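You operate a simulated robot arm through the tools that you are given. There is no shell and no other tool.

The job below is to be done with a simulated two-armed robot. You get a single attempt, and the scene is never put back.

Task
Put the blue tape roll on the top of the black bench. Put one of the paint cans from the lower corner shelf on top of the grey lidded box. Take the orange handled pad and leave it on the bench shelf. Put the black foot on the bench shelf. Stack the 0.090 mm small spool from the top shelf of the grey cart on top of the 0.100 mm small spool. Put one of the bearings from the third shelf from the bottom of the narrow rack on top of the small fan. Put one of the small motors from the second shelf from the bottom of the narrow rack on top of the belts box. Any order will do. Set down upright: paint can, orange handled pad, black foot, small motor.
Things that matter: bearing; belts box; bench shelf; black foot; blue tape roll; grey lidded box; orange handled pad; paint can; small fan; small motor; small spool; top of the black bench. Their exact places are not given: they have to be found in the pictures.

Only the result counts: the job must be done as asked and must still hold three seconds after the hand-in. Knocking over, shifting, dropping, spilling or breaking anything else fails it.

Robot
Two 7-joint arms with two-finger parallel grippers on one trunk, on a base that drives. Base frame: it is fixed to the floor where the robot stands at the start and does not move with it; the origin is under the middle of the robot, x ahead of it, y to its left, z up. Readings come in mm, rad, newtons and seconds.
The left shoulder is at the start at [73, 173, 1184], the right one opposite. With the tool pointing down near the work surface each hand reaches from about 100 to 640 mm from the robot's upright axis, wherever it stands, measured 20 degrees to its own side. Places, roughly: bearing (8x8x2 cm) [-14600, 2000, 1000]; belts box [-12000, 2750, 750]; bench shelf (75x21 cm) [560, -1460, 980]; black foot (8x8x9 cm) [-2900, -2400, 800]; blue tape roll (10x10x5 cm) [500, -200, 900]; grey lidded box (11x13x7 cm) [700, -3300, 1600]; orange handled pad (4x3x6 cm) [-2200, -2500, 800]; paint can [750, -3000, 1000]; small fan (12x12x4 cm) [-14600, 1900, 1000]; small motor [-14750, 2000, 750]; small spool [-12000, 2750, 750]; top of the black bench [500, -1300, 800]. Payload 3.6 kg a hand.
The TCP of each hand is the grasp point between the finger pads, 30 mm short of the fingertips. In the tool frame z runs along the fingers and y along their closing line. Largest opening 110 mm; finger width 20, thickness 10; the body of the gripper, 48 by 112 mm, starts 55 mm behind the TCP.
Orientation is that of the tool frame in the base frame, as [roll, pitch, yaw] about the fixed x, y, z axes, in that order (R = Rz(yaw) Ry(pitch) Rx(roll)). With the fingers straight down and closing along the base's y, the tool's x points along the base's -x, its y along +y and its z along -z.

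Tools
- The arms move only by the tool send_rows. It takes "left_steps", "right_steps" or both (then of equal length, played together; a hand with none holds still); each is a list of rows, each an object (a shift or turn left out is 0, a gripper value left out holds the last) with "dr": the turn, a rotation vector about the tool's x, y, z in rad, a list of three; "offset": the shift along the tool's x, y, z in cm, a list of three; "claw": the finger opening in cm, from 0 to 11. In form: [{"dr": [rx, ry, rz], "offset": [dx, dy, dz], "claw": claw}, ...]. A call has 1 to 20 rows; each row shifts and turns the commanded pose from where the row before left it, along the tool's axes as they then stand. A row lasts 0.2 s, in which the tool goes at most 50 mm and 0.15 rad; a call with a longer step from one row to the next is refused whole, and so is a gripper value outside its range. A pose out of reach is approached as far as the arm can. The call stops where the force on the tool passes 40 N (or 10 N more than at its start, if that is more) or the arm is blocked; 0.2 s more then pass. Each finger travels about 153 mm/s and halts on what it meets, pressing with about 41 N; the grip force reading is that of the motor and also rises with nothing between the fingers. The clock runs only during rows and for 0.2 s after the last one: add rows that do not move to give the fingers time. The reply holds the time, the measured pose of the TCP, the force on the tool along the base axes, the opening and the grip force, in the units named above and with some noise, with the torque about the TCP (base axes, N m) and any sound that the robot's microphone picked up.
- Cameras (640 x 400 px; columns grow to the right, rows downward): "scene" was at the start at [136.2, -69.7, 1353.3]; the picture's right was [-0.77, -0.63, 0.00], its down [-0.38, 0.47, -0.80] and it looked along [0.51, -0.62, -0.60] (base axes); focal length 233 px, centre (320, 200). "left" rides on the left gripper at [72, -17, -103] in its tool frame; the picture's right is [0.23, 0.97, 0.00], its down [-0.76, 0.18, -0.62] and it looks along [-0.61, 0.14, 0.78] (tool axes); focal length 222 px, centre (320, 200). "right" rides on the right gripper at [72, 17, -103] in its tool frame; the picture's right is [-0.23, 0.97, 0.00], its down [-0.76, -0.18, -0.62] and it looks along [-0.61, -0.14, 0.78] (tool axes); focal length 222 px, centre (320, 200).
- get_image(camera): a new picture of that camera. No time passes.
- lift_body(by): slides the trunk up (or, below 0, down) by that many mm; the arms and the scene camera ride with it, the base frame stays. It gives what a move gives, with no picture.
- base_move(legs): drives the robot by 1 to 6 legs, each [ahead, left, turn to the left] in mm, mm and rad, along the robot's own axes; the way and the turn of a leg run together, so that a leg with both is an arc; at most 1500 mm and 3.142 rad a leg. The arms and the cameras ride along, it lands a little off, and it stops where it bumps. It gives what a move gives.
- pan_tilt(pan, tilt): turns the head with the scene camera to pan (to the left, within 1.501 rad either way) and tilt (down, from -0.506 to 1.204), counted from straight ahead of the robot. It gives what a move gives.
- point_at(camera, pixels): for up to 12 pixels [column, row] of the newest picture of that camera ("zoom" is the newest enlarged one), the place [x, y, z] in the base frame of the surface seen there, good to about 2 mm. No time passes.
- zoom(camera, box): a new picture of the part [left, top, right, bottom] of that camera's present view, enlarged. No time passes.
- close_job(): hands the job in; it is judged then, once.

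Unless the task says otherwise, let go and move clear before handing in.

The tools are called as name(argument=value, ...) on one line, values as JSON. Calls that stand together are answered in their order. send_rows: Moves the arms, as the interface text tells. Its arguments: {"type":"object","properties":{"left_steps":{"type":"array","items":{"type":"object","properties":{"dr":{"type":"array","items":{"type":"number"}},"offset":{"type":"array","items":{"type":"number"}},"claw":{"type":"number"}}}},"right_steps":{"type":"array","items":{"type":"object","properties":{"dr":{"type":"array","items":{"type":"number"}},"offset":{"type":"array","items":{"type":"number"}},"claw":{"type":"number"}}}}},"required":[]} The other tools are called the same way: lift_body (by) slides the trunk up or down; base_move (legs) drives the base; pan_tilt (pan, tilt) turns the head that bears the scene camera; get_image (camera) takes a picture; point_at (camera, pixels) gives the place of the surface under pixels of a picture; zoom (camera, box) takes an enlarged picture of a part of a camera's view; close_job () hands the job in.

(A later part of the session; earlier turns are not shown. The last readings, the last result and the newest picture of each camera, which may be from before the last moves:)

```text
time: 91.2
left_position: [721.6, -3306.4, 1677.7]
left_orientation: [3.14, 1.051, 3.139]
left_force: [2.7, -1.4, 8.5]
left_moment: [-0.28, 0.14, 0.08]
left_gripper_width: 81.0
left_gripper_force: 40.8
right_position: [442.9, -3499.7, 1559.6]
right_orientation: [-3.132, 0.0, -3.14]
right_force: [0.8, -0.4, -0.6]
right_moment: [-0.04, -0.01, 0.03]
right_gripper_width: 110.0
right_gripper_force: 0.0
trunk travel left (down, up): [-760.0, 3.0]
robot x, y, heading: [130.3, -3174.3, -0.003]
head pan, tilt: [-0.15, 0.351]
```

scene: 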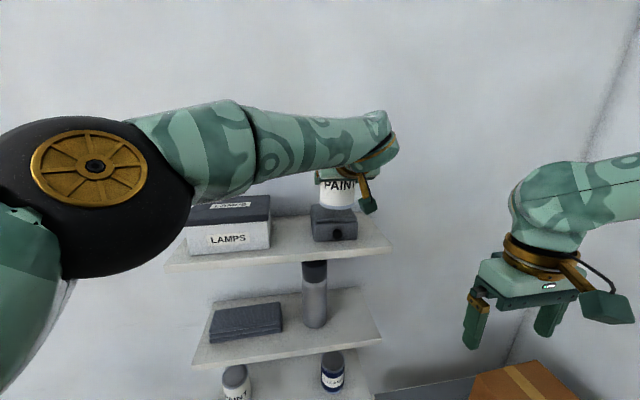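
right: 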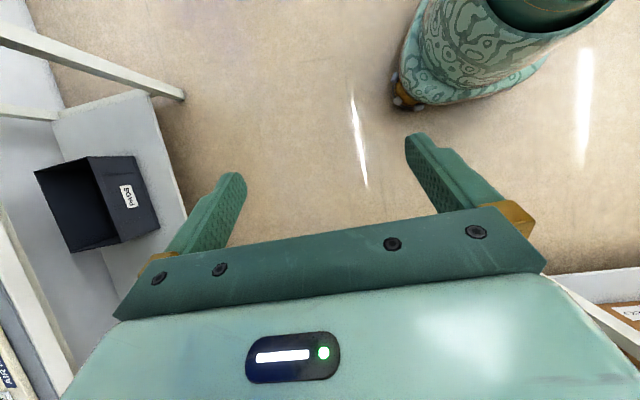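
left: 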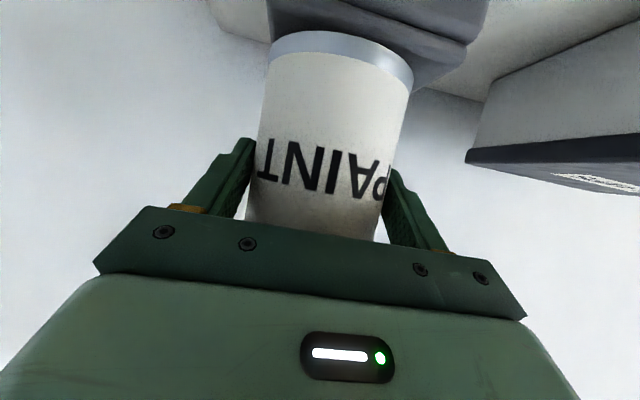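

Contact confirmed (8.5 N). I'll open and back out straight along the tool axis.

send_rows(left_steps=[{"claw": 9}, {"claw": 10}, {"claw": 10.6}, {}, {"offset": [0.1, 0, -0.7]}, {"offset": [0.3, 0, -1.4]}, {"offset": [0.3, 0, -1.6]}, {"offset": [0.5, 0, -2]}, {"offset": [1, 0, -2.6]}, {"offset": [1, 0, -2.6]}, {"offset": [1, 0, -2.6]}, {"offset": [1, 0, -2.6]}, {}])

get_image(camera="scene")

zoom(camera="scene", box=[230, 140, 430, 280])

```text
time: 94.0
left_position: [554.8, -3306.7, 1711.6]
left_orientation: [3.139, 1.048, 3.139]
left_force: [-0.3, -0.6, -0.1]
left_moment: [0.01, 0.0, 0.03]
left_gripper_width: 105.8
left_gripper_force: 0.1
right_position: [442.1, -3499.3, 1559.5]
right_orientation: [-3.131, 0.0, -3.139]
right_force: [-0.4, 0.4, -0.3]
right_moment: [0.02, 0.01, -0.03]
right_gripper_width: 110.1
right_gripper_force: 0.1
trunk travel left (down, up): [-760.0, 3.0]
robot x, y, heading: [134.0, -3177.2, -0.001]
head pan, tilt: [-0.15, 0.351]
```

```text
taken
```

scene: 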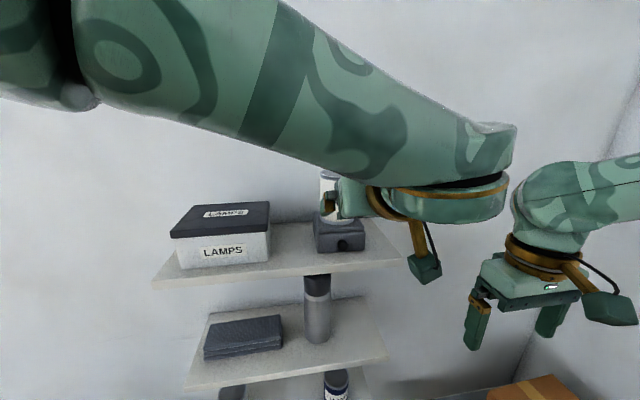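

```text
2.86 times, centred on (330, 210) of scene
```

zoom: 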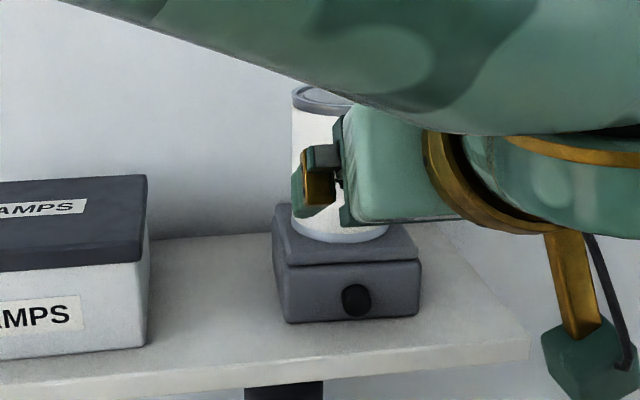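

The can stands on the grey box. I'll back out of the corridor, lower the trunk and look back for the pad and the foot.

base_move(legs=[[-350, 0, 0], [-350, 0, 0]])

lift_body(by=-400)

get_image(camera="scene")

```text
time: 98.1
left_position: [-139.5, -3305.9, 1710.2]
left_orientation: [3.136, 1.046, 3.137]
left_force: [0.9, -0.2, 0.3]
left_moment: [0.03, 0.0, 0.03]
left_gripper_width: 106.0
left_gripper_force: 0.1
right_position: [-253.2, -3498.7, 1559.7]
right_orientation: [-3.131, -0.001, -3.141]
right_force: [-0.3, -0.3, -0.1]
right_moment: [0.0, 0.0, -0.05]
right_gripper_width: 109.9
right_gripper_force: 0.1
trunk travel left (down, up): [-760.0, 3.0]
robot x, y, heading: [-567.3, -3175.1, -0.002]
head pan, tilt: [-0.15, 0.351]
```

```text
time: 102.0
left_position: [-144.3, -3306.1, 1312.6]
left_orientation: [3.139, 1.049, 3.139]
left_force: [0.1, -0.1, 0.0]
left_moment: [0.03, 0.01, 0.02]
left_gripper_width: 106.0
left_gripper_force: 0.0
right_position: [-257.4, -3498.1, 1161.1]
right_orientation: [-3.132, -0.001, -3.14]
right_force: [-0.3, 0.1, -0.6]
right_moment: [0.01, -0.06, -0.02]
right_gripper_width: 109.7
right_gripper_force: 0.0
trunk travel left (down, up): [-360.0, 403.0]
robot x, y, heading: [-566.9, -3173.9, -0.002]
head pan, tilt: [-0.15, 0.351]
```

```text
taken
```

scene: 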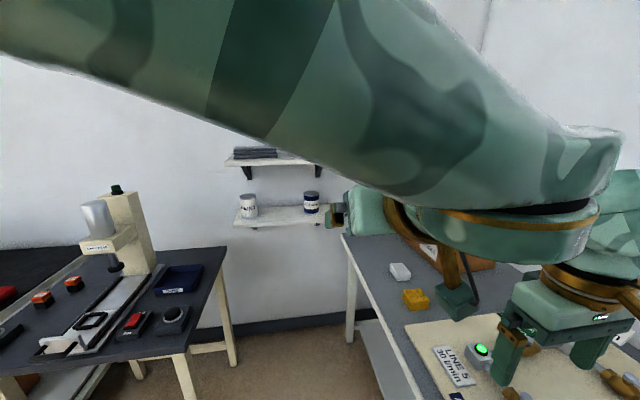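

I'll bring the left hand back to its own side and lower, then drive out to the open floor and turn around.

send_rows(left_steps=[{"offset": [0, 4.5, 0]}, {"offset": [0, 4.5, 0]}, {"offset": [0, 4.5, 0]}, {"offset": [0, 4.5, 0]}, {"offset": [0, 2, 0]}, {"offset": [3.46, 0, 2]}, {"offset": [3.46, 0, 2]}, {"offset": [3.46, 0, 2]}, {"offset": [3.46, 0, 2]}, {}])

lift_body(by=-110)

base_move(legs=[[-300, 0, 0], [0, 1200, 0]])

pan_tilt(pan=1.5, tilt=0.35)

get_image(camera="scene")

```text
time: 104.2
left_position: [-144.8, -3105.1, 1152.0]
left_orientation: [3.14, 1.05, 3.139]
left_force: [-0.1, 1.1, 0.0]
left_moment: [0.0, 0.02, 0.01]
left_gripper_width: 105.8
left_gripper_force: 0.1
right_position: [-257.6, -3498.1, 1160.9]
right_orientation: [-3.132, -0.001, 3.141]
right_force: [0.6, -0.2, 0.5]
right_moment: [-0.01, 0.02, 0.0]
right_gripper_width: 109.8
right_gripper_force: 0.0
trunk travel left (down, up): [-360.0, 403.0]
robot x, y, heading: [-567.5, -3174.6, -0.003]
head pan, tilt: [-0.15, 0.351]
```

```text
time: 105.6
left_position: [-141.5, -3106.6, 1042.3]
left_orientation: [3.137, 1.045, 3.138]
left_force: [0.1, -0.3, 0.5]
left_moment: [0.02, 0.0, 0.02]
left_gripper_width: 106.1
left_gripper_force: 0.0
right_position: [-259.2, -3498.1, 1051.0]
right_orientation: [-3.132, 0.002, 3.141]
right_force: [-0.6, 0.9, 0.9]
right_moment: [-0.04, -0.01, 0.01]
right_gripper_width: 110.1
right_gripper_force: 0.0
trunk travel left (down, up): [-250.0, 513.0]
robot x, y, heading: [-566.9, -3176.3, -0.003]
head pan, tilt: [-0.15, 0.351]
```

```text
time: 113.3
left_position: [-435.4, -1914.1, 1041.5]
left_orientation: [3.137, 1.045, 3.133]
left_force: [0.4, 1.0, 0.3]
left_moment: [-0.03, 0.03, 0.0]
left_gripper_width: 105.9
left_gripper_force: 0.0
right_position: [-552.4, -2305.8, 1051.2]
right_orientation: [-3.13, -0.001, 3.135]
right_force: [0.4, 0.4, -0.2]
right_moment: [-0.03, 0.02, -0.02]
right_gripper_width: 110.2
right_gripper_force: 0.1
trunk travel left (down, up): [-250.0, 513.0]
robot x, y, heading: [-859.0, -1980.0, -0.006]
head pan, tilt: [-0.15, 0.351]
```

```text
time: 115.0
left_position: [-434.8, -1913.0, 1042.2]
left_orientation: [3.136, 1.047, 3.132]
left_force: [0.3, 0.6, 0.4]
left_moment: [0.02, 0.03, -0.01]
left_gripper_width: 105.8
left_gripper_force: 0.0
right_position: [-552.8, -2307.4, 1050.7]
right_orientation: [-3.131, 0.001, 3.137]
right_force: [-0.4, 0.1, 1.6]
right_moment: [0.02, -0.01, 0.01]
right_gripper_width: 110.2
right_gripper_force: 0.0
trunk travel left (down, up): [-250.0, 513.0]
robot x, y, heading: [-860.8, -1978.8, -0.006]
head pan, tilt: [1.499, 0.351]
```

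```text
taken
```

scene: 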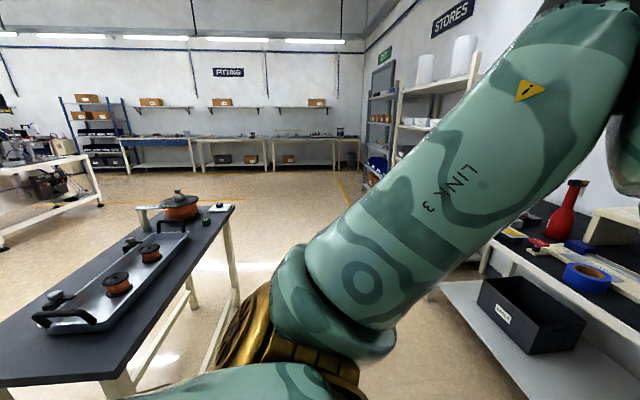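

There's a table close on my left side. I'll measure it before turning.

point_at(camera="scene", pixels=[[234, 206], [110, 375], [140, 205], [5, 350], [100, 205], [60, 170], [240, 300], [340, 170]])

base_move(legs=[[0, -100, 0], [0, 0, 1.57]])

get_image(camera="scene")

pan_tilt(pan=0.7, tilt=0.35)

get_image(camera="scene")

```text
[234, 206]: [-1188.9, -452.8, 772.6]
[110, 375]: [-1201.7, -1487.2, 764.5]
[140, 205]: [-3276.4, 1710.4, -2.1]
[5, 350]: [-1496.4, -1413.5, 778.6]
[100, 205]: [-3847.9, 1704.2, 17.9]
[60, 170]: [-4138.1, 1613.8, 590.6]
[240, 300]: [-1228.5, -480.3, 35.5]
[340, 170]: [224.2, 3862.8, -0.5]
```

```text
time: 119.9
left_position: [-918.6, -1654.2, 1041.5]
left_orientation: [3.136, 1.044, -1.599]
left_force: [-0.5, -1.1, -0.6]
left_moment: [0.01, -0.01, -0.02]
left_gripper_width: 106.0
left_gripper_force: 0.1
right_position: [-529.8, -1778.2, 1051.0]
right_orientation: [-3.13, -0.001, -1.595]
right_force: [-0.1, -0.1, -0.4]
right_moment: [0.01, 0.02, 0.01]
right_gripper_width: 109.9
right_gripper_force: 0.1
trunk travel left (down, up): [-250.0, 513.0]
robot x, y, heading: [-858.1, -2078.5, 1.548]
head pan, tilt: [1.499, 0.351]
```

```text
taken
```

scene: 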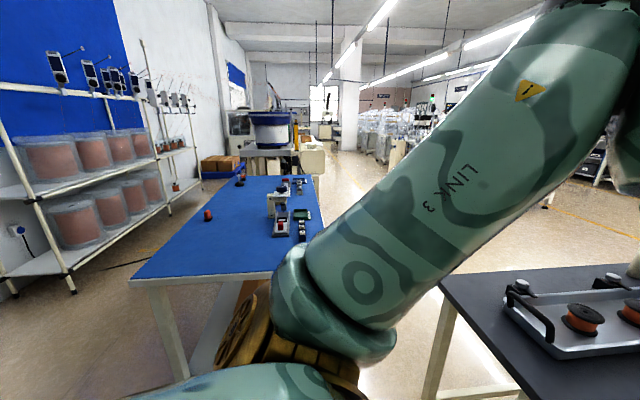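

```text
time: 121.0
left_position: [-918.2, -1652.8, 1041.1]
left_orientation: [3.136, 1.046, -1.601]
left_force: [-0.3, 0.2, 0.5]
left_moment: [-0.01, 0.01, -0.02]
left_gripper_width: 106.1
left_gripper_force: 0.0
right_position: [-528.7, -1778.6, 1051.4]
right_orientation: [-3.132, 0.0, -1.593]
right_force: [0.6, -0.7, 0.3]
right_moment: [-0.03, -0.01, 0.0]
right_gripper_width: 109.9
right_gripper_force: 0.1
trunk travel left (down, up): [-250.0, 513.0]
robot x, y, heading: [-860.0, -2080.2, 1.541]
head pan, tilt: [0.7, 0.351]
```

```text
taken
```

scene: 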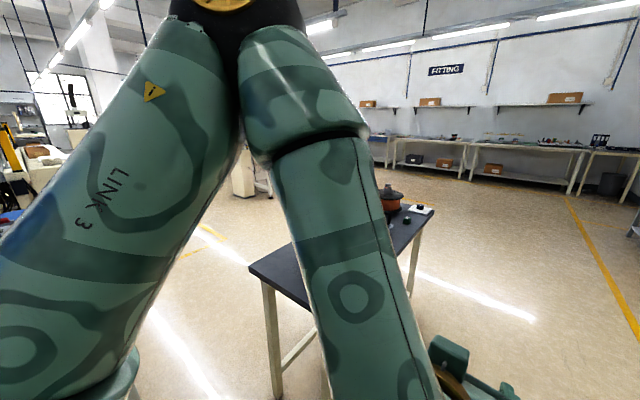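

The blue table ahead (seen towards −x) holds small items. I'll look at it more closely.

pan_tilt(pan=1.45, tilt=0.4)

zoom(camera="scene", box=[110, 130, 350, 280])

point_at(camera="zoom", pixels=[[100, 330], [520, 80], [260, 150], [340, 70], [480, 240], [430, 200], [500, 190], [460, 80], [500, 70], [540, 230], [190, 230], [380, 300]])

```text
time: 122.1
left_position: [-918.7, -1653.5, 1041.4]
left_orientation: [3.137, 1.046, -1.601]
left_force: [-0.2, -0.7, -0.6]
left_moment: [-0.02, 0.0, 0.0]
left_gripper_width: 106.0
left_gripper_force: 0.0
right_position: [-527.1, -1778.4, 1050.0]
right_orientation: [-3.133, 0.0, -1.595]
right_force: [1.3, -0.2, 0.4]
right_moment: [0.02, 0.01, 0.01]
right_gripper_width: 110.0
right_gripper_force: 0.0
trunk travel left (down, up): [-250.0, 513.0]
robot x, y, heading: [-863.1, -2079.8, 1.54]
head pan, tilt: [1.45, 0.4]
```

```text
2.67 times, centred on (230, 205) of scene
```

zoom: 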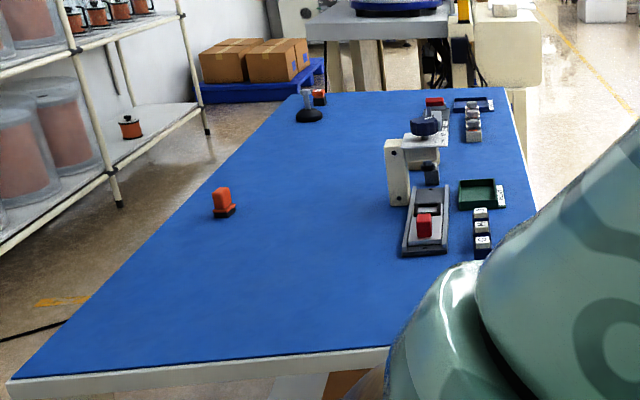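

```text
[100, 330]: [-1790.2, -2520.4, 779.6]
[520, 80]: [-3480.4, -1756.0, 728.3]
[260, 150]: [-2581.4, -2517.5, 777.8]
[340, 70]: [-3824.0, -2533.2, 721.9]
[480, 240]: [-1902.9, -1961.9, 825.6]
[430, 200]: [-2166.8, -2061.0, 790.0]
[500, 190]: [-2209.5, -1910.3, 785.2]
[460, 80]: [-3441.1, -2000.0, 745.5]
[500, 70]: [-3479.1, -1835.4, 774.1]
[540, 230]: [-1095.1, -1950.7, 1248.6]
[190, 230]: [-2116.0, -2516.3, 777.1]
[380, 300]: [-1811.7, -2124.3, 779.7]
```

The orange handled pad is at zoom (223,202) and the black foot at (309,110), both near the table's left edge. I'll measure the aisle between that edge and the drum rack.

point_at(camera="zoom", pixels=[[15, 380], [288, 96], [120, 203], [207, 132], [60, 320], [223, 195], [223, 215], [309, 115], [309, 100], [320, 95], [130, 300], [230, 140]])

zoom(camera="scene", box=[175, 155, 255, 225])

get_image(camera="scene")

```text
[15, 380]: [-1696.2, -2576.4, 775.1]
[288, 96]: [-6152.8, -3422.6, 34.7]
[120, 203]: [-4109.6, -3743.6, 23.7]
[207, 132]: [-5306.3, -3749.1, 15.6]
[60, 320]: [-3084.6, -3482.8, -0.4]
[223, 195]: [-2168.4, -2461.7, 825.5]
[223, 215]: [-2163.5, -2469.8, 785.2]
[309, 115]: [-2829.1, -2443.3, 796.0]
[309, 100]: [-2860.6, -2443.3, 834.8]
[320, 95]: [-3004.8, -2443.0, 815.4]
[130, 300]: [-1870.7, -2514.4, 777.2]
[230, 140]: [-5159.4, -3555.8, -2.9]
```

```text
5.71 times, centred on (215, 190) of scene
```

zoom: 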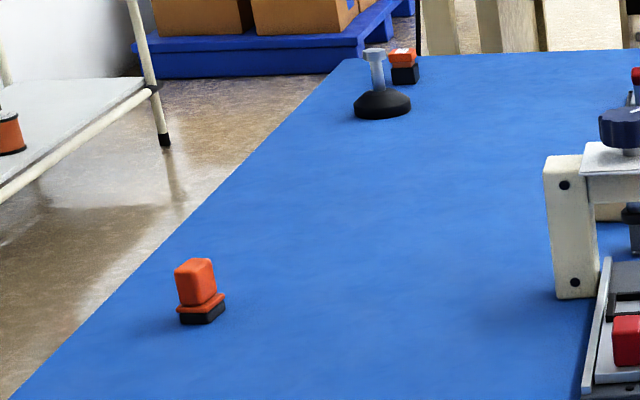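

```text
taken
```

scene: 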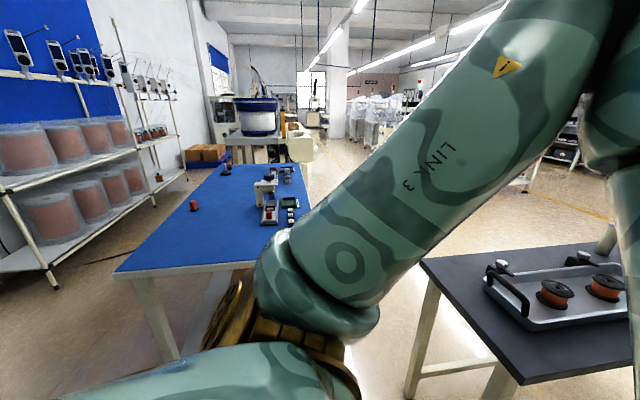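

I'll check the floor obstacles in the aisle: rack post at (55,288), (155,205), etc.

point_at(camera="scene", pixels=[[55, 287], [154, 205], [30, 300], [100, 258], [60, 350], [130, 330], [25, 230], [90, 160]])

pan_tilt(pan=1.5, tilt=0.8)

get_image(camera="scene")

```text
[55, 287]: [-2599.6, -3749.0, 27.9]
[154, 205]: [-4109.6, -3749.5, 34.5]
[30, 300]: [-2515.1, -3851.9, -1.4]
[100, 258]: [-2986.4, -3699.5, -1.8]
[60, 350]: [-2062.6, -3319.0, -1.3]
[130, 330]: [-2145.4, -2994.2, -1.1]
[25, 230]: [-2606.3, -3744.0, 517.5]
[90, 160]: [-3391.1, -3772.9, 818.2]
```

```text
time: 123.0
left_position: [-917.0, -1652.7, 1040.5]
left_orientation: [3.137, 1.046, -1.6]
left_force: [-0.4, -0.5, -0.3]
left_moment: [0.0, 0.05, -0.01]
left_gripper_width: 106.0
left_gripper_force: 0.0
right_position: [-529.1, -1778.5, 1050.8]
right_orientation: [-3.132, 0.002, -1.595]
right_force: [0.5, 0.2, -0.3]
right_moment: [-0.02, 0.02, -0.01]
right_gripper_width: 109.6
right_gripper_force: 0.1
trunk travel left (down, up): [-250.0, 513.0]
robot x, y, heading: [-862.5, -2080.8, 1.544]
head pan, tilt: [1.499, 0.799]
```

```text
taken
```

scene: 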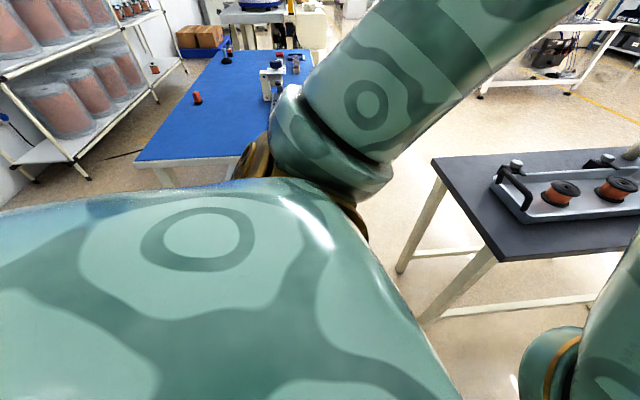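

The aisle is ~1.17 m wide and clear. I'll drive back 900 and left about 1290 so I face the table at the pad.

base_move(legs=[[-900, 0, 0.027], [0, 700, 0], [0, 620, 0]])

pan_tilt(pan=-0.1, tilt=0.6)

get_image(camera="scene")

get_image(camera="right")

```text
time: 134.2
left_position: [-2255.2, -2566.5, 1040.7]
left_orientation: [3.135, 1.047, -1.564]
left_force: [0.5, -0.2, 0.2]
left_moment: [-0.01, 0.02, 0.01]
left_gripper_width: 106.2
left_gripper_force: 0.1
right_position: [-1859.8, -2678.2, 1051.2]
right_orientation: [-3.13, 0.0, -1.56]
right_force: [-0.3, -0.1, -0.4]
right_moment: [-0.01, 0.04, -0.02]
right_gripper_width: 110.2
right_gripper_force: 0.0
trunk travel left (down, up): [-250.0, 513.0]
robot x, y, heading: [-2181.3, -2990.1, 1.581]
head pan, tilt: [1.499, 0.799]
```

```text
time: 135.9
left_position: [-2254.2, -2566.1, 1041.0]
left_orientation: [3.137, 1.045, -1.565]
left_force: [0.4, -0.2, 0.7]
left_moment: [-0.04, -0.02, 0.01]
left_gripper_width: 106.1
left_gripper_force: 0.0
right_position: [-1860.3, -2677.1, 1050.8]
right_orientation: [-3.132, 0.001, -1.56]
right_force: [-0.2, -0.4, 0.1]
right_moment: [-0.02, 0.0, 0.01]
right_gripper_width: 109.8
right_gripper_force: 0.0
trunk travel left (down, up): [-250.0, 513.0]
robot x, y, heading: [-2177.7, -2992.2, 1.581]
head pan, tilt: [-0.099, 0.6]
```

```text
taken
```

scene: 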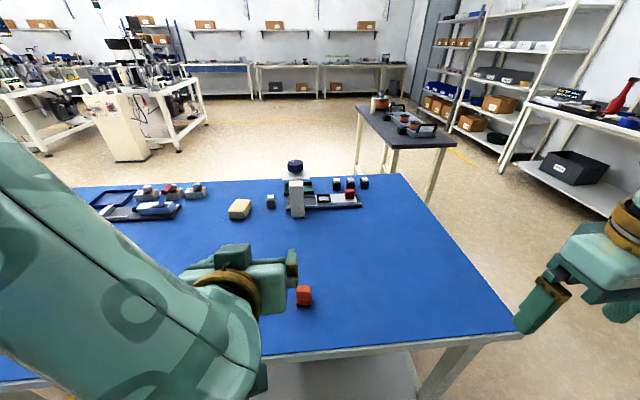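

```text
taken
```

right: 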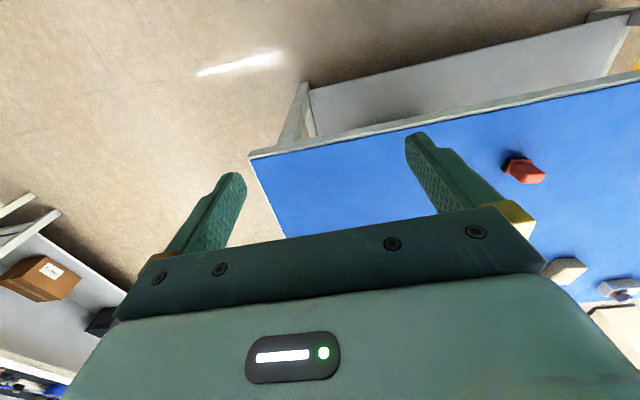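

The pad shows at (305,295) in the scene view. I'll zoom and measure it.

zoom(camera="scene", box=[270, 265, 350, 325])

point_at(camera="zoom", pixels=[[270, 170], [320, 165], [230, 200], [330, 200], [280, 240], [280, 280], [280, 310], [225, 310], [325, 305], [250, 180]])

point_at(camera="right", pixels=[[525, 172], [515, 165], [540, 180], [507, 160], [510, 172], [530, 182], [250, 155]])

zoom(camera="right", box=[480, 130, 570, 200])

```text
6.67 times, centred on (310, 295) of scene
```

zoom: 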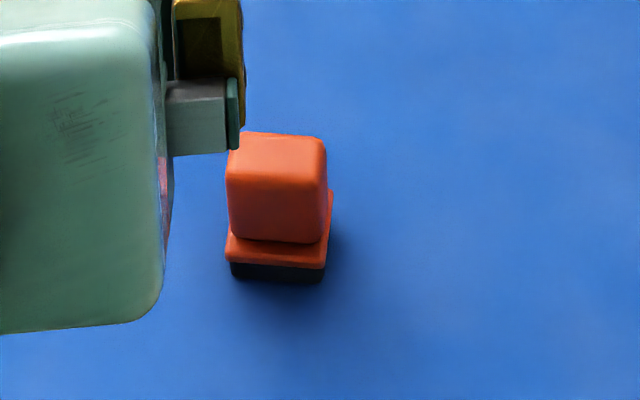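

```text
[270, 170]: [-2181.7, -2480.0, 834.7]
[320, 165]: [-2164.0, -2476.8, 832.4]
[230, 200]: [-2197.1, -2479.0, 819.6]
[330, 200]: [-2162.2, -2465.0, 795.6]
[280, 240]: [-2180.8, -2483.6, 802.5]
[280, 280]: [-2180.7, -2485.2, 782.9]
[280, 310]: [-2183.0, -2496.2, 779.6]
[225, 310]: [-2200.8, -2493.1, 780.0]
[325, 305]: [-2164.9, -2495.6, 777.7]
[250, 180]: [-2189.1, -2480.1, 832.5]
```

```text
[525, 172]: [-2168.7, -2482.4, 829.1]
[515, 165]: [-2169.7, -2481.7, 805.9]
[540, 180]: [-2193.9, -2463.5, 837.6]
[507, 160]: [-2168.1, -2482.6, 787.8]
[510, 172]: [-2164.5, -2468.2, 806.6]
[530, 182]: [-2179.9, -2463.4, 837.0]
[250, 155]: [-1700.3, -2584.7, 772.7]
```

```text
5.71 times, centred on (525, 165) of right
```

zoom: 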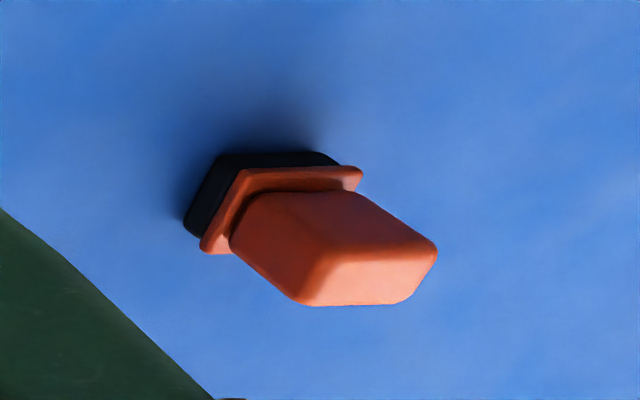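

The pad's handle is 33 mm wide, centred about (−2181,−2469), top at 838 on a table at 779. I'll shift the base left 100 mm, bring the right hand in front and tilt it 45°, moving the left hand aside.

base_move(legs=[[0, 100, -0.01]])

send_rows(left_steps=[{"offset": [0, 2.5, 0]}, {"offset": [0, 2.5, 0]}, {"offset": [0, 2.5, 0]}, {"offset": [0, 2.5, 0]}, {"offset": [0, 2.5, 0]}, {"offset": [0, 2.5, 0]}, {}, {}, {}, {}, {}, {}, {}, {}], right_steps=[{"offset": [-3.1, 3.63, 0]}, {"offset": [-3.1, 3.63, 0]}, {"offset": [-3.1, 3.63, 0]}, {"offset": [-3.1, 3.63, 0]}, {"offset": [-3.1, 3.63, 0]}, {"offset": [-3.1, 3.63, 0]}, {"offset": [0, 0, 4]}, {"dr": [0, -0.131, 0]}, {"dr": [0, -0.131, 0]}, {"dr": [0, -0.131, 0]}, {"dr": [0, -0.131, 0]}, {"dr": [0, -0.131, 0]}, {"dr": [0, -0.131, 0]}, {}])

get_image(camera="right")

get_image(camera="scene")

```text
time: 137.0
left_position: [-2352.0, -2565.8, 1040.5]
left_orientation: [3.138, 1.046, -1.575]
left_force: [0.1, -0.6, -1.0]
left_moment: [-0.02, 0.0, -0.03]
left_gripper_width: 106.0
left_gripper_force: 0.1
right_position: [-1958.7, -2681.0, 1050.3]
right_orientation: [-3.132, 0.001, -1.57]
right_force: [-0.4, 0.1, 0.1]
right_moment: [0.05, -0.05, 0.0]
right_gripper_width: 110.0
right_gripper_force: 0.1
trunk travel left (down, up): [-250.0, 513.0]
robot x, y, heading: [-2283.3, -2991.5, 1.564]
head pan, tilt: [-0.099, 0.6]
```

```text
time: 140.0
left_position: [-2458.6, -2502.6, 1050.9]
left_orientation: [3.133, 1.041, -1.577]
left_force: [0.8, 0.2, -0.6]
left_moment: [-0.01, 0.0, -0.03]
left_gripper_width: 106.0
left_gripper_force: 0.1
left hand out of reach, approached as far as the arm can: row 1, 2, 3, 4, 5, 6
right_position: [-2153.6, -2511.8, 1012.2]
right_orientation: [-3.129, 0.788, -1.561]
right_force: [0.6, 0.5, -1.5]
right_moment: [0.0, 0.03, -0.02]
right_gripper_width: 110.2
right_gripper_force: 0.0
right hand out of reach, approached as far as the arm can: row 6
trunk travel left (down, up): [-250.0, 513.0]
robot x, y, heading: [-2283.1, -2989.4, 1.568]
head pan, tilt: [-0.099, 0.6]
```

```text
taken
```

right: 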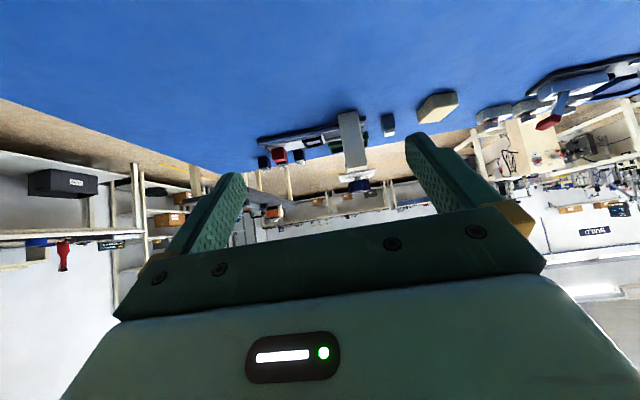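

```text
taken
```

scene: 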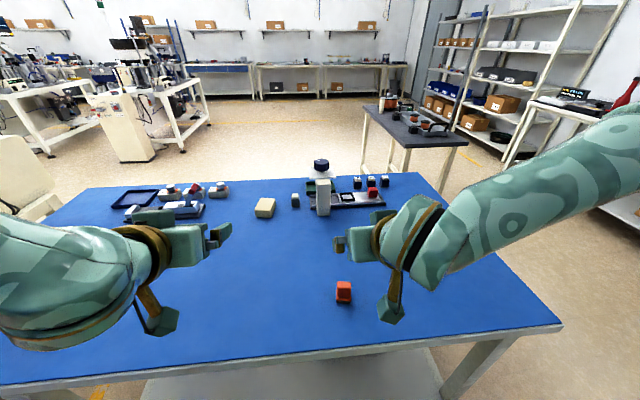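

The right hand is tilted at (−2154,−2512,1012). I'll move it to a pre-grasp 100 mm back along the tool axis from the pad's handle.

send_rows(right_steps=[{"offset": [3.28, 0.91, 1.96], "claw": 6.5}, {"offset": [3.28, 0.91, 1.96]}, {"offset": [3.28, 0.92, 1.96]}, {}, {}])

get_image(camera="right")

```text
time: 141.2
left_position: [-2459.1, -2502.1, 1050.6]
left_orientation: [3.135, 1.039, -1.575]
left_force: [0.3, -0.3, -0.1]
left_moment: [0.0, 0.0, 0.01]
left_gripper_width: 106.1
left_gripper_force: 0.0
right_position: [-2146.0, -2535.1, 915.1]
right_orientation: [-3.131, 0.787, -1.561]
right_force: [0.5, 0.7, 0.1]
right_moment: [0.01, 0.02, 0.03]
right_gripper_width: 65.1
right_gripper_force: 0.1
right hand out of reach, approached as far as the arm can: row 2, 3
trunk travel left (down, up): [-250.0, 513.0]
robot x, y, heading: [-2282.0, -2992.9, 1.571]
head pan, tilt: [-0.099, 0.6]
```

```text
taken
```

right: 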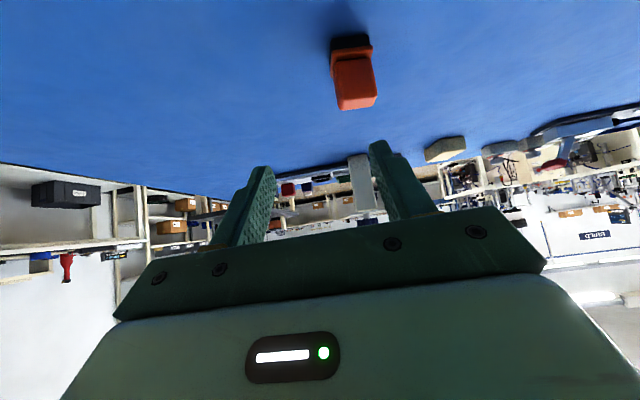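

The right arm is at its near limit here. I'll move the base back 80 mm and left 35 mm so the hand works farther out, then re-read.

base_move(legs=[[-80, 35, 0]])

send_rows(right_steps=[{"offset": [-2.1, -2.7, 2.1]}, {"offset": [-2.8, 0, 2.8]}, {}, {}])

```text
time: 142.3
left_position: [-2494.5, -2583.9, 1052.1]
left_orientation: [3.136, 1.041, -1.575]
left_force: [0.0, -0.6, 0.2]
left_moment: [0.04, -0.04, 0.03]
left_gripper_width: 106.0
left_gripper_force: 0.1
right_position: [-2182.8, -2617.4, 916.8]
right_orientation: [-3.13, 0.788, -1.561]
right_force: [-0.6, 0.1, -0.2]
right_moment: [0.02, 0.01, -0.01]
right_gripper_width: 64.7
right_gripper_force: 0.0
trunk travel left (down, up): [-250.0, 513.0]
robot x, y, heading: [-2321.9, -3071.9, 1.572]
head pan, tilt: [-0.099, 0.6]
```

```text
time: 143.3
left_position: [-2494.2, -2583.7, 1050.6]
left_orientation: [3.136, 1.04, -1.575]
left_force: [-0.2, 0.7, 0.7]
left_moment: [0.0, 0.01, -0.01]
left_gripper_width: 105.9
left_gripper_force: 0.1
right_position: [-2155.0, -2546.8, 916.0]
right_orientation: [-3.131, 0.786, -1.562]
right_force: [-0.6, -0.6, 0.2]
right_moment: [0.02, -0.02, 0.02]
right_gripper_width: 65.3
right_gripper_force: 0.0
trunk travel left (down, up): [-250.0, 513.0]
robot x, y, heading: [-2318.1, -3068.7, 1.574]
head pan, tilt: [-0.099, 0.6]
```

Commands follow the measured pose. Now left 26 mm, then check with the camera.

send_rows(right_steps=[{"offset": [0, 1.3, 0]}, {"offset": [0, 1.3, 0]}, {}])

get_image(camera="right")

point_at(camera="right", pixels=[[330, 80], [310, 75], [350, 75], [330, 100], [300, 90]])

```text
time: 144.1
left_position: [-2493.7, -2584.7, 1053.0]
left_orientation: [3.136, 1.041, -1.576]
left_force: [-0.5, -0.2, 0.1]
left_moment: [0.02, -0.02, 0.0]
left_gripper_width: 106.0
left_gripper_force: 0.1
right_position: [-2180.7, -2547.3, 915.8]
right_orientation: [-3.131, 0.784, -1.563]
right_force: [0.5, -1.1, -0.2]
right_moment: [0.01, 0.0, 0.01]
right_gripper_width: 65.0
right_gripper_force: 0.0
trunk travel left (down, up): [-250.0, 513.0]
robot x, y, heading: [-2317.4, -3072.8, 1.568]
head pan, tilt: [-0.099, 0.6]
```

```text
taken
```

right: 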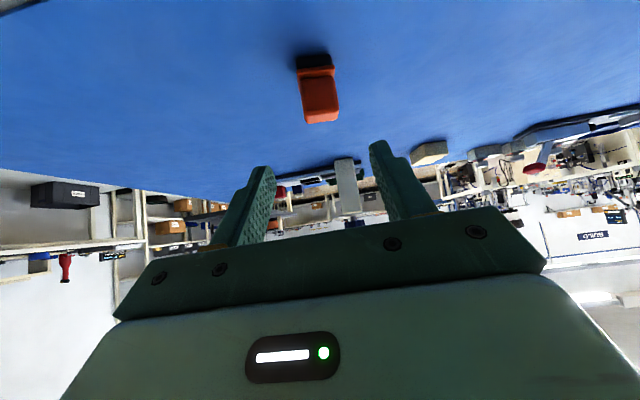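

```text
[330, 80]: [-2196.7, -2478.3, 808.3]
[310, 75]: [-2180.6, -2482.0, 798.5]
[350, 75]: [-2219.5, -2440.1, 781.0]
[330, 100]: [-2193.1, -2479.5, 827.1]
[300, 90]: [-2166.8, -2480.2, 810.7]
```

Aligned. I'll go in along the tool axis 117 mm.

send_rows(right_steps=[{"offset": [0.1, 0, 2.93]}, {"offset": [0.1, 0, 2.93]}, {"offset": [0.1, 0, 2.93]}, {"offset": [0.1, 0, 2.93]}, {}, {}])

get_image(camera="right")

zoom(camera="scene", box=[310, 230, 430, 330])

```text
time: 145.5
left_position: [-2493.7, -2583.1, 1052.9]
left_orientation: [3.134, 1.039, -1.577]
left_force: [0.2, -0.5, 0.5]
left_moment: [0.04, -0.01, 0.01]
left_gripper_width: 106.1
left_gripper_force: 0.2
right_position: [-2133.8, -2482.6, 863.7]
right_orientation: [-3.131, 0.787, -1.562]
right_force: [-0.4, -0.9, 5.4]
right_moment: [0.03, 0.17, 0.07]
right_gripper_width: 65.4
right_gripper_force: 0.3
right hand out of reach, approached as far as the arm can: row 1, 2, 3, 4
trunk travel left (down, up): [-250.0, 513.0]
robot x, y, heading: [-2318.4, -3074.1, 1.569]
head pan, tilt: [-0.099, 0.6]
```

```text
taken
```

right: 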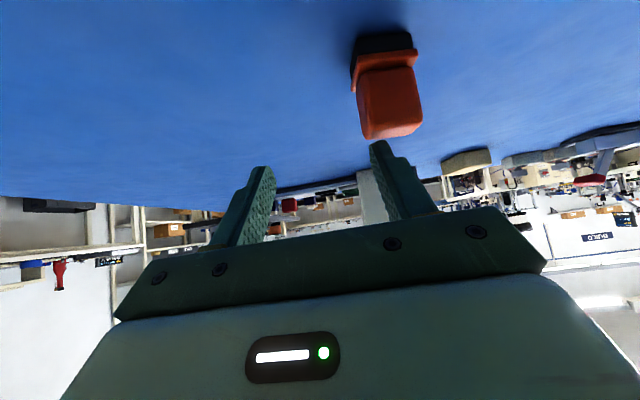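

```text
4.00 times, centred on (370, 280) of scene
```

zoom: 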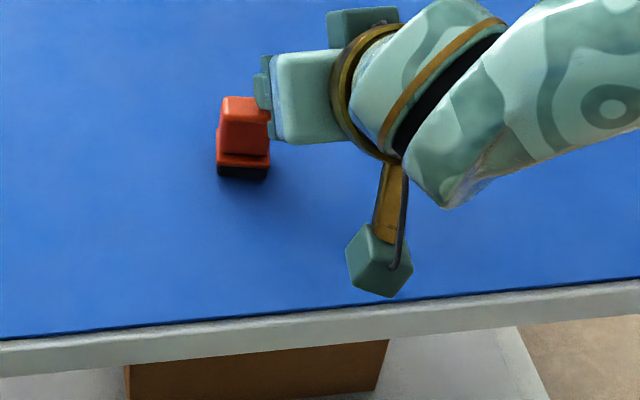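

The right arm's configuration stops it from getting lower. I'll back the hand up and away, then lower the trunk 150 mm to change the geometry.

send_rows(right_steps=[{"offset": [0, 0, -3]}, {"offset": [-2, 0, -3]}, {"offset": [-3, 0, -3]}, {"offset": [-3, 0, -3]}, {}])

lift_body(by=-150)

send_rows(right_steps=[{}])

```text
time: 146.7
left_position: [-2494.0, -2582.1, 1051.3]
left_orientation: [3.133, 1.041, -1.576]
left_force: [0.8, 0.4, 0.7]
left_moment: [-0.03, 0.01, 0.02]
left_gripper_width: 106.2
left_gripper_force: 0.1
right_position: [-2133.6, -2510.0, 1005.0]
right_orientation: [-3.13, 0.785, -1.564]
right_force: [-0.4, -0.5, 0.9]
right_moment: [-0.03, 0.01, -0.01]
right_gripper_width: 65.0
right_gripper_force: 0.1
trunk travel left (down, up): [-250.0, 513.0]
robot x, y, heading: [-2320.1, -3070.7, 1.571]
head pan, tilt: [-0.099, 0.6]
```

```text
time: 148.4
left_position: [-2493.9, -2539.8, 826.0]
left_orientation: [3.135, 0.851, -1.573]
left_force: [-0.2, -0.4, 0.5]
left_moment: [0.01, 0.01, 0.01]
left_gripper_width: 106.2
left_gripper_force: 0.1
right_position: [-2134.4, -2512.5, 855.5]
right_orientation: [-3.131, 0.788, -1.564]
right_force: [-0.2, 0.1, -0.2]
right_moment: [-0.01, 0.03, -0.02]
right_gripper_width: 65.1
right_gripper_force: 0.0
trunk travel left (down, up): [-100.0, 663.0]
robot x, y, heading: [-2318.5, -3072.6, 1.565]
head pan, tilt: [-0.099, 0.6]
```

```text
time: 148.8
left_position: [-2494.3, -2540.0, 825.8]
left_orientation: [3.135, 0.85, -1.573]
left_force: [-0.1, -0.4, -0.7]
left_moment: [-0.02, -0.01, 0.02]
left_gripper_width: 106.4
left_gripper_force: 0.0
right_position: [-2135.0, -2510.7, 854.8]
right_orientation: [-3.132, 0.787, -1.562]
right_force: [-0.2, 0.4, -0.5]
right_moment: [0.0, 0.0, -0.02]
right_gripper_width: 65.0
right_gripper_force: 0.1
trunk travel left (down, up): [-100.0, 663.0]
robot x, y, heading: [-2314.2, -3071.1, 1.57]
head pan, tilt: [-0.099, 0.6]
```

Now the geometry is better. I'll raise both hands a bit, move the right hand left 46 mm and check.

send_rows(left_steps=[{"offset": [-2, 0, -2]}, {"offset": [-2, 0, -2]}, {"offset": [-2, 0, -2]}, {"offset": [-2, 0, -2]}, {}, {}], right_steps=[{"offset": [-0.5, 0, -3]}, {"offset": [-0.5, 0, -3]}, {"offset": [0, 2.3, 0]}, {"offset": [0, 2.3, 0]}, {}, {}])

get_image(camera="right")

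```text
time: 150.2
left_position: [-2493.0, -2543.9, 938.3]
left_orientation: [3.136, 0.852, -1.573]
left_force: [-0.3, -0.6, 0.1]
left_moment: [0.0, 0.01, 0.0]
left_gripper_width: 106.1
left_gripper_force: 0.0
left hand out of reach, approached as far as the arm can: row 2
right_position: [-2181.2, -2547.0, 903.6]
right_orientation: [-3.131, 0.785, -1.561]
right_force: [-0.1, -0.1, 0.3]
right_moment: [0.02, 0.0, 0.0]
right_gripper_width: 64.8
right_gripper_force: 0.1
trunk travel left (down, up): [-100.0, 663.0]
robot x, y, heading: [-2319.4, -3069.9, 1.565]
head pan, tilt: [-0.099, 0.6]
```

```text
taken
```

right: 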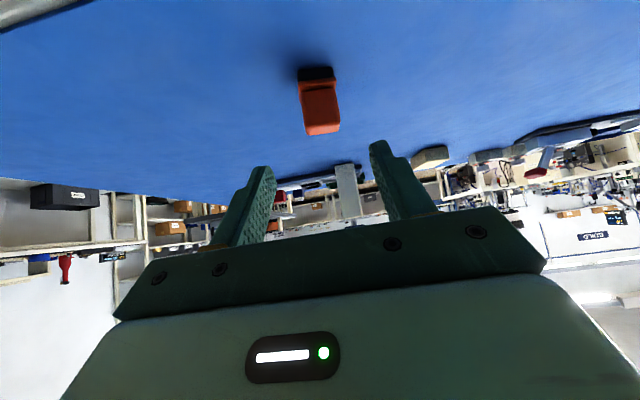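

Reached (−2181,−2547,904). Going in 109 mm along the tool axis.

send_rows(right_steps=[{"offset": [-0.11, 0, 2.7]}, {"offset": [-0.11, 0, 2.7]}, {"offset": [-0.12, 0, 2.7]}, {"offset": [-0.12, 0, 2.7]}, {}, {}])

get_image(camera="right")

```text
time: 151.7
left_position: [-2492.0, -2543.7, 937.9]
left_orientation: [3.134, 0.851, -1.573]
left_force: [-0.4, -0.4, -0.4]
left_moment: [-0.03, -0.02, 0.03]
left_gripper_width: 105.8
left_gripper_force: 0.0
right_position: [-2180.1, -2465.4, 830.4]
right_orientation: [-3.129, 0.785, -1.564]
right_force: [1.3, 0.2, 0.7]
right_moment: [0.0, -0.04, 0.0]
right_gripper_width: 65.2
right_gripper_force: 0.0
trunk travel left (down, up): [-100.0, 663.0]
robot x, y, heading: [-2322.4, -3069.4, 1.571]
head pan, tilt: [-0.099, 0.6]
```

```text
taken
```

right: 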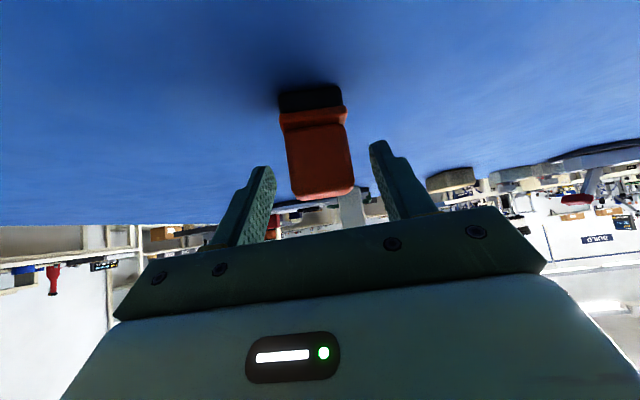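

The handle is between the fingers. I'll close.

send_rows(right_steps=[{"claw": 4.5}, {"claw": 3}, {"claw": 2}, {"claw": 2}, {}])

get_image(camera="right")

```text
time: 152.8
left_position: [-2491.9, -2544.7, 938.6]
left_orientation: [3.134, 0.851, -1.574]
left_force: [-0.4, -0.5, -0.7]
left_moment: [0.0, 0.01, 0.03]
left_gripper_width: 106.0
left_gripper_force: 0.0
right_position: [-2180.0, -2465.6, 830.6]
right_orientation: [-3.13, 0.786, -1.562]
right_force: [-0.2, 0.9, 0.5]
right_moment: [0.01, 0.02, -0.01]
right_gripper_width: 35.3
right_gripper_force: 40.9
trunk travel left (down, up): [-100.0, 663.0]
robot x, y, heading: [-2319.2, -3072.1, 1.573]
head pan, tilt: [-0.099, 0.6]
```

```text
taken
```

right: 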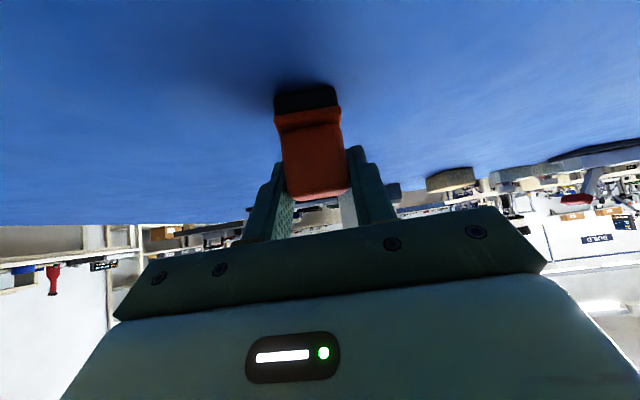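

The pad is held (35 mm). I'll lift it 10 cm and drive left towards the black foot.

send_rows(right_steps=[{"offset": [-1.4, 0, -1.4]}, {"offset": [-2.1, 0, -2.1]}, {"offset": [-2.1, 0, -2.1]}, {"offset": [-2.1, 0, -2.1]}, {}])

base_move(legs=[[0, 370, 0]])

pan_tilt(pan=0.1, tilt=0.65)

get_image(camera="scene")

get_image(camera="left")

```text
time: 154.1
left_position: [-2492.2, -2544.5, 937.8]
left_orientation: [3.134, 0.851, -1.574]
left_force: [-0.6, -0.4, -0.7]
left_moment: [0.0, 0.0, 0.0]
left_gripper_width: 105.9
left_gripper_force: 0.1
right_position: [-2181.3, -2466.6, 939.2]
right_orientation: [-3.131, 0.784, -1.563]
right_force: [-0.2, -0.4, 0.0]
right_moment: [-0.01, -0.03, 0.0]
right_gripper_width: 33.2
right_gripper_force: 40.9
trunk travel left (down, up): [-100.0, 663.0]
robot x, y, heading: [-2319.5, -3070.4, 1.57]
head pan, tilt: [-0.099, 0.6]
```

```text
time: 156.4
left_position: [-2864.9, -2544.4, 938.7]
left_orientation: [3.134, 0.851, -1.572]
left_force: [-0.3, 0.1, 0.9]
left_moment: [0.01, 0.0, 0.0]
left_gripper_width: 106.1
left_gripper_force: 0.0
right_position: [-2554.1, -2466.4, 939.4]
right_orientation: [-3.129, 0.786, -1.558]
right_force: [-0.1, -0.3, -0.5]
right_moment: [0.0, -0.01, 0.02]
right_gripper_width: 33.0
right_gripper_force: 40.8
trunk travel left (down, up): [-100.0, 663.0]
robot x, y, heading: [-2690.5, -3071.5, 1.568]
head pan, tilt: [-0.099, 0.6]
```

```text
time: 157.1
left_position: [-2864.3, -2544.2, 938.1]
left_orientation: [3.136, 0.852, -1.572]
left_force: [0.0, 0.5, 0.4]
left_moment: [-0.02, -0.03, 0.0]
left_gripper_width: 106.1
left_gripper_force: 0.1
right_position: [-2554.7, -2467.7, 938.7]
right_orientation: [-3.131, 0.785, -1.558]
right_force: [-0.5, -1.1, -0.3]
right_moment: [-0.04, 0.0, 0.0]
right_gripper_width: 33.1
right_gripper_force: 41.3
trunk travel left (down, up): [-100.0, 663.0]
robot x, y, heading: [-2687.4, -3070.4, 1.57]
head pan, tilt: [0.099, 0.649]
```

```text
taken
```

scene: 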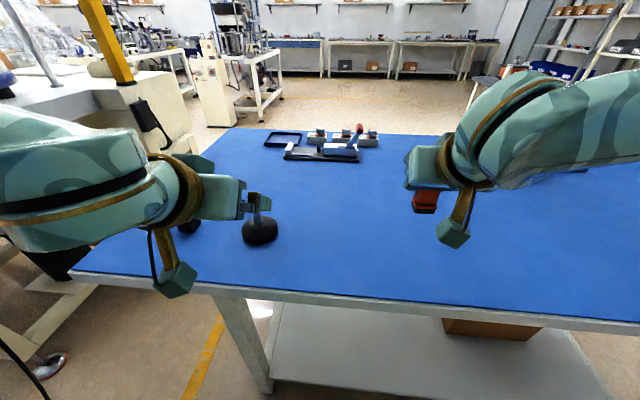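

```text
taken
```

left: 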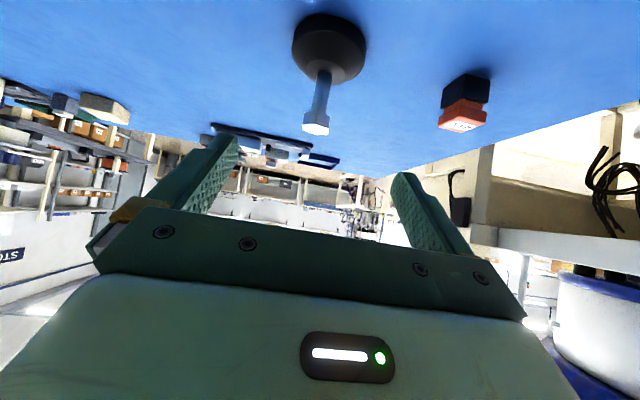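

The foot shows clearly in the left view: dome at (330,45), stem at (318,95). I'll measure it.

zoom(camera="left", box=[250, 0, 410, 150])

point_at(camera="left", pixels=[[318, 95], [316, 115], [316, 128], [320, 80], [330, 50], [300, 45], [360, 45], [330, 20], [308, 120], [326, 118], [314, 95], [323, 95]])

zoom(camera="scene", box=[220, 180, 300, 250])

zoom(camera="scene", box=[390, 160, 480, 250])

```text
2.67 times, centred on (330, 75) of left
```

zoom: 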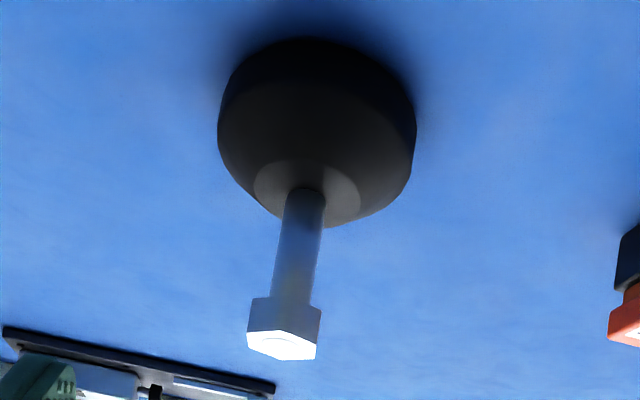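

```text
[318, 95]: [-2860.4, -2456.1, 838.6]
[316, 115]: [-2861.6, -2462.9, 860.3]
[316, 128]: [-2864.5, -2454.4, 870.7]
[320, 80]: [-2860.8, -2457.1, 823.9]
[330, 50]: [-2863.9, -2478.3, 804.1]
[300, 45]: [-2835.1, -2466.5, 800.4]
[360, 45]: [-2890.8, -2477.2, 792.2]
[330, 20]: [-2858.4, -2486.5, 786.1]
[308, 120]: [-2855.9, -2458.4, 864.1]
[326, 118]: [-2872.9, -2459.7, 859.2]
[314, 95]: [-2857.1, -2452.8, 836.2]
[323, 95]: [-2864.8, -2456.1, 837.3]
```

```text
5.71 times, centred on (260, 215) of scene
```

zoom: 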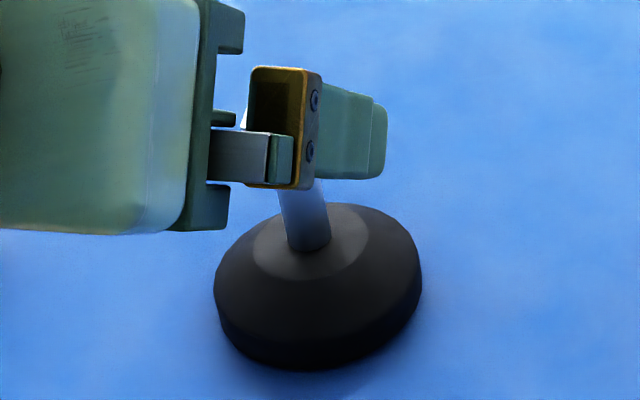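

```text
4.44 times, centred on (435, 205) of scene
```

zoom: 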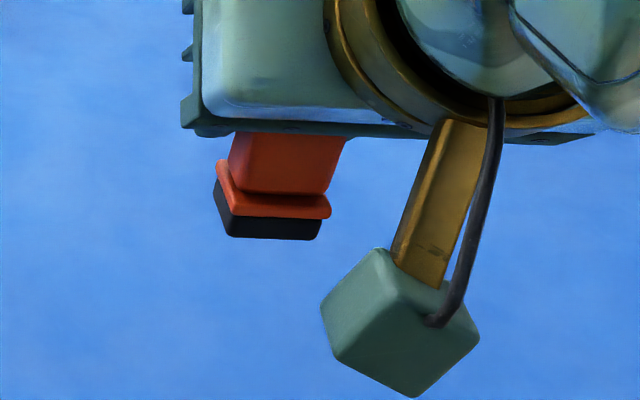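

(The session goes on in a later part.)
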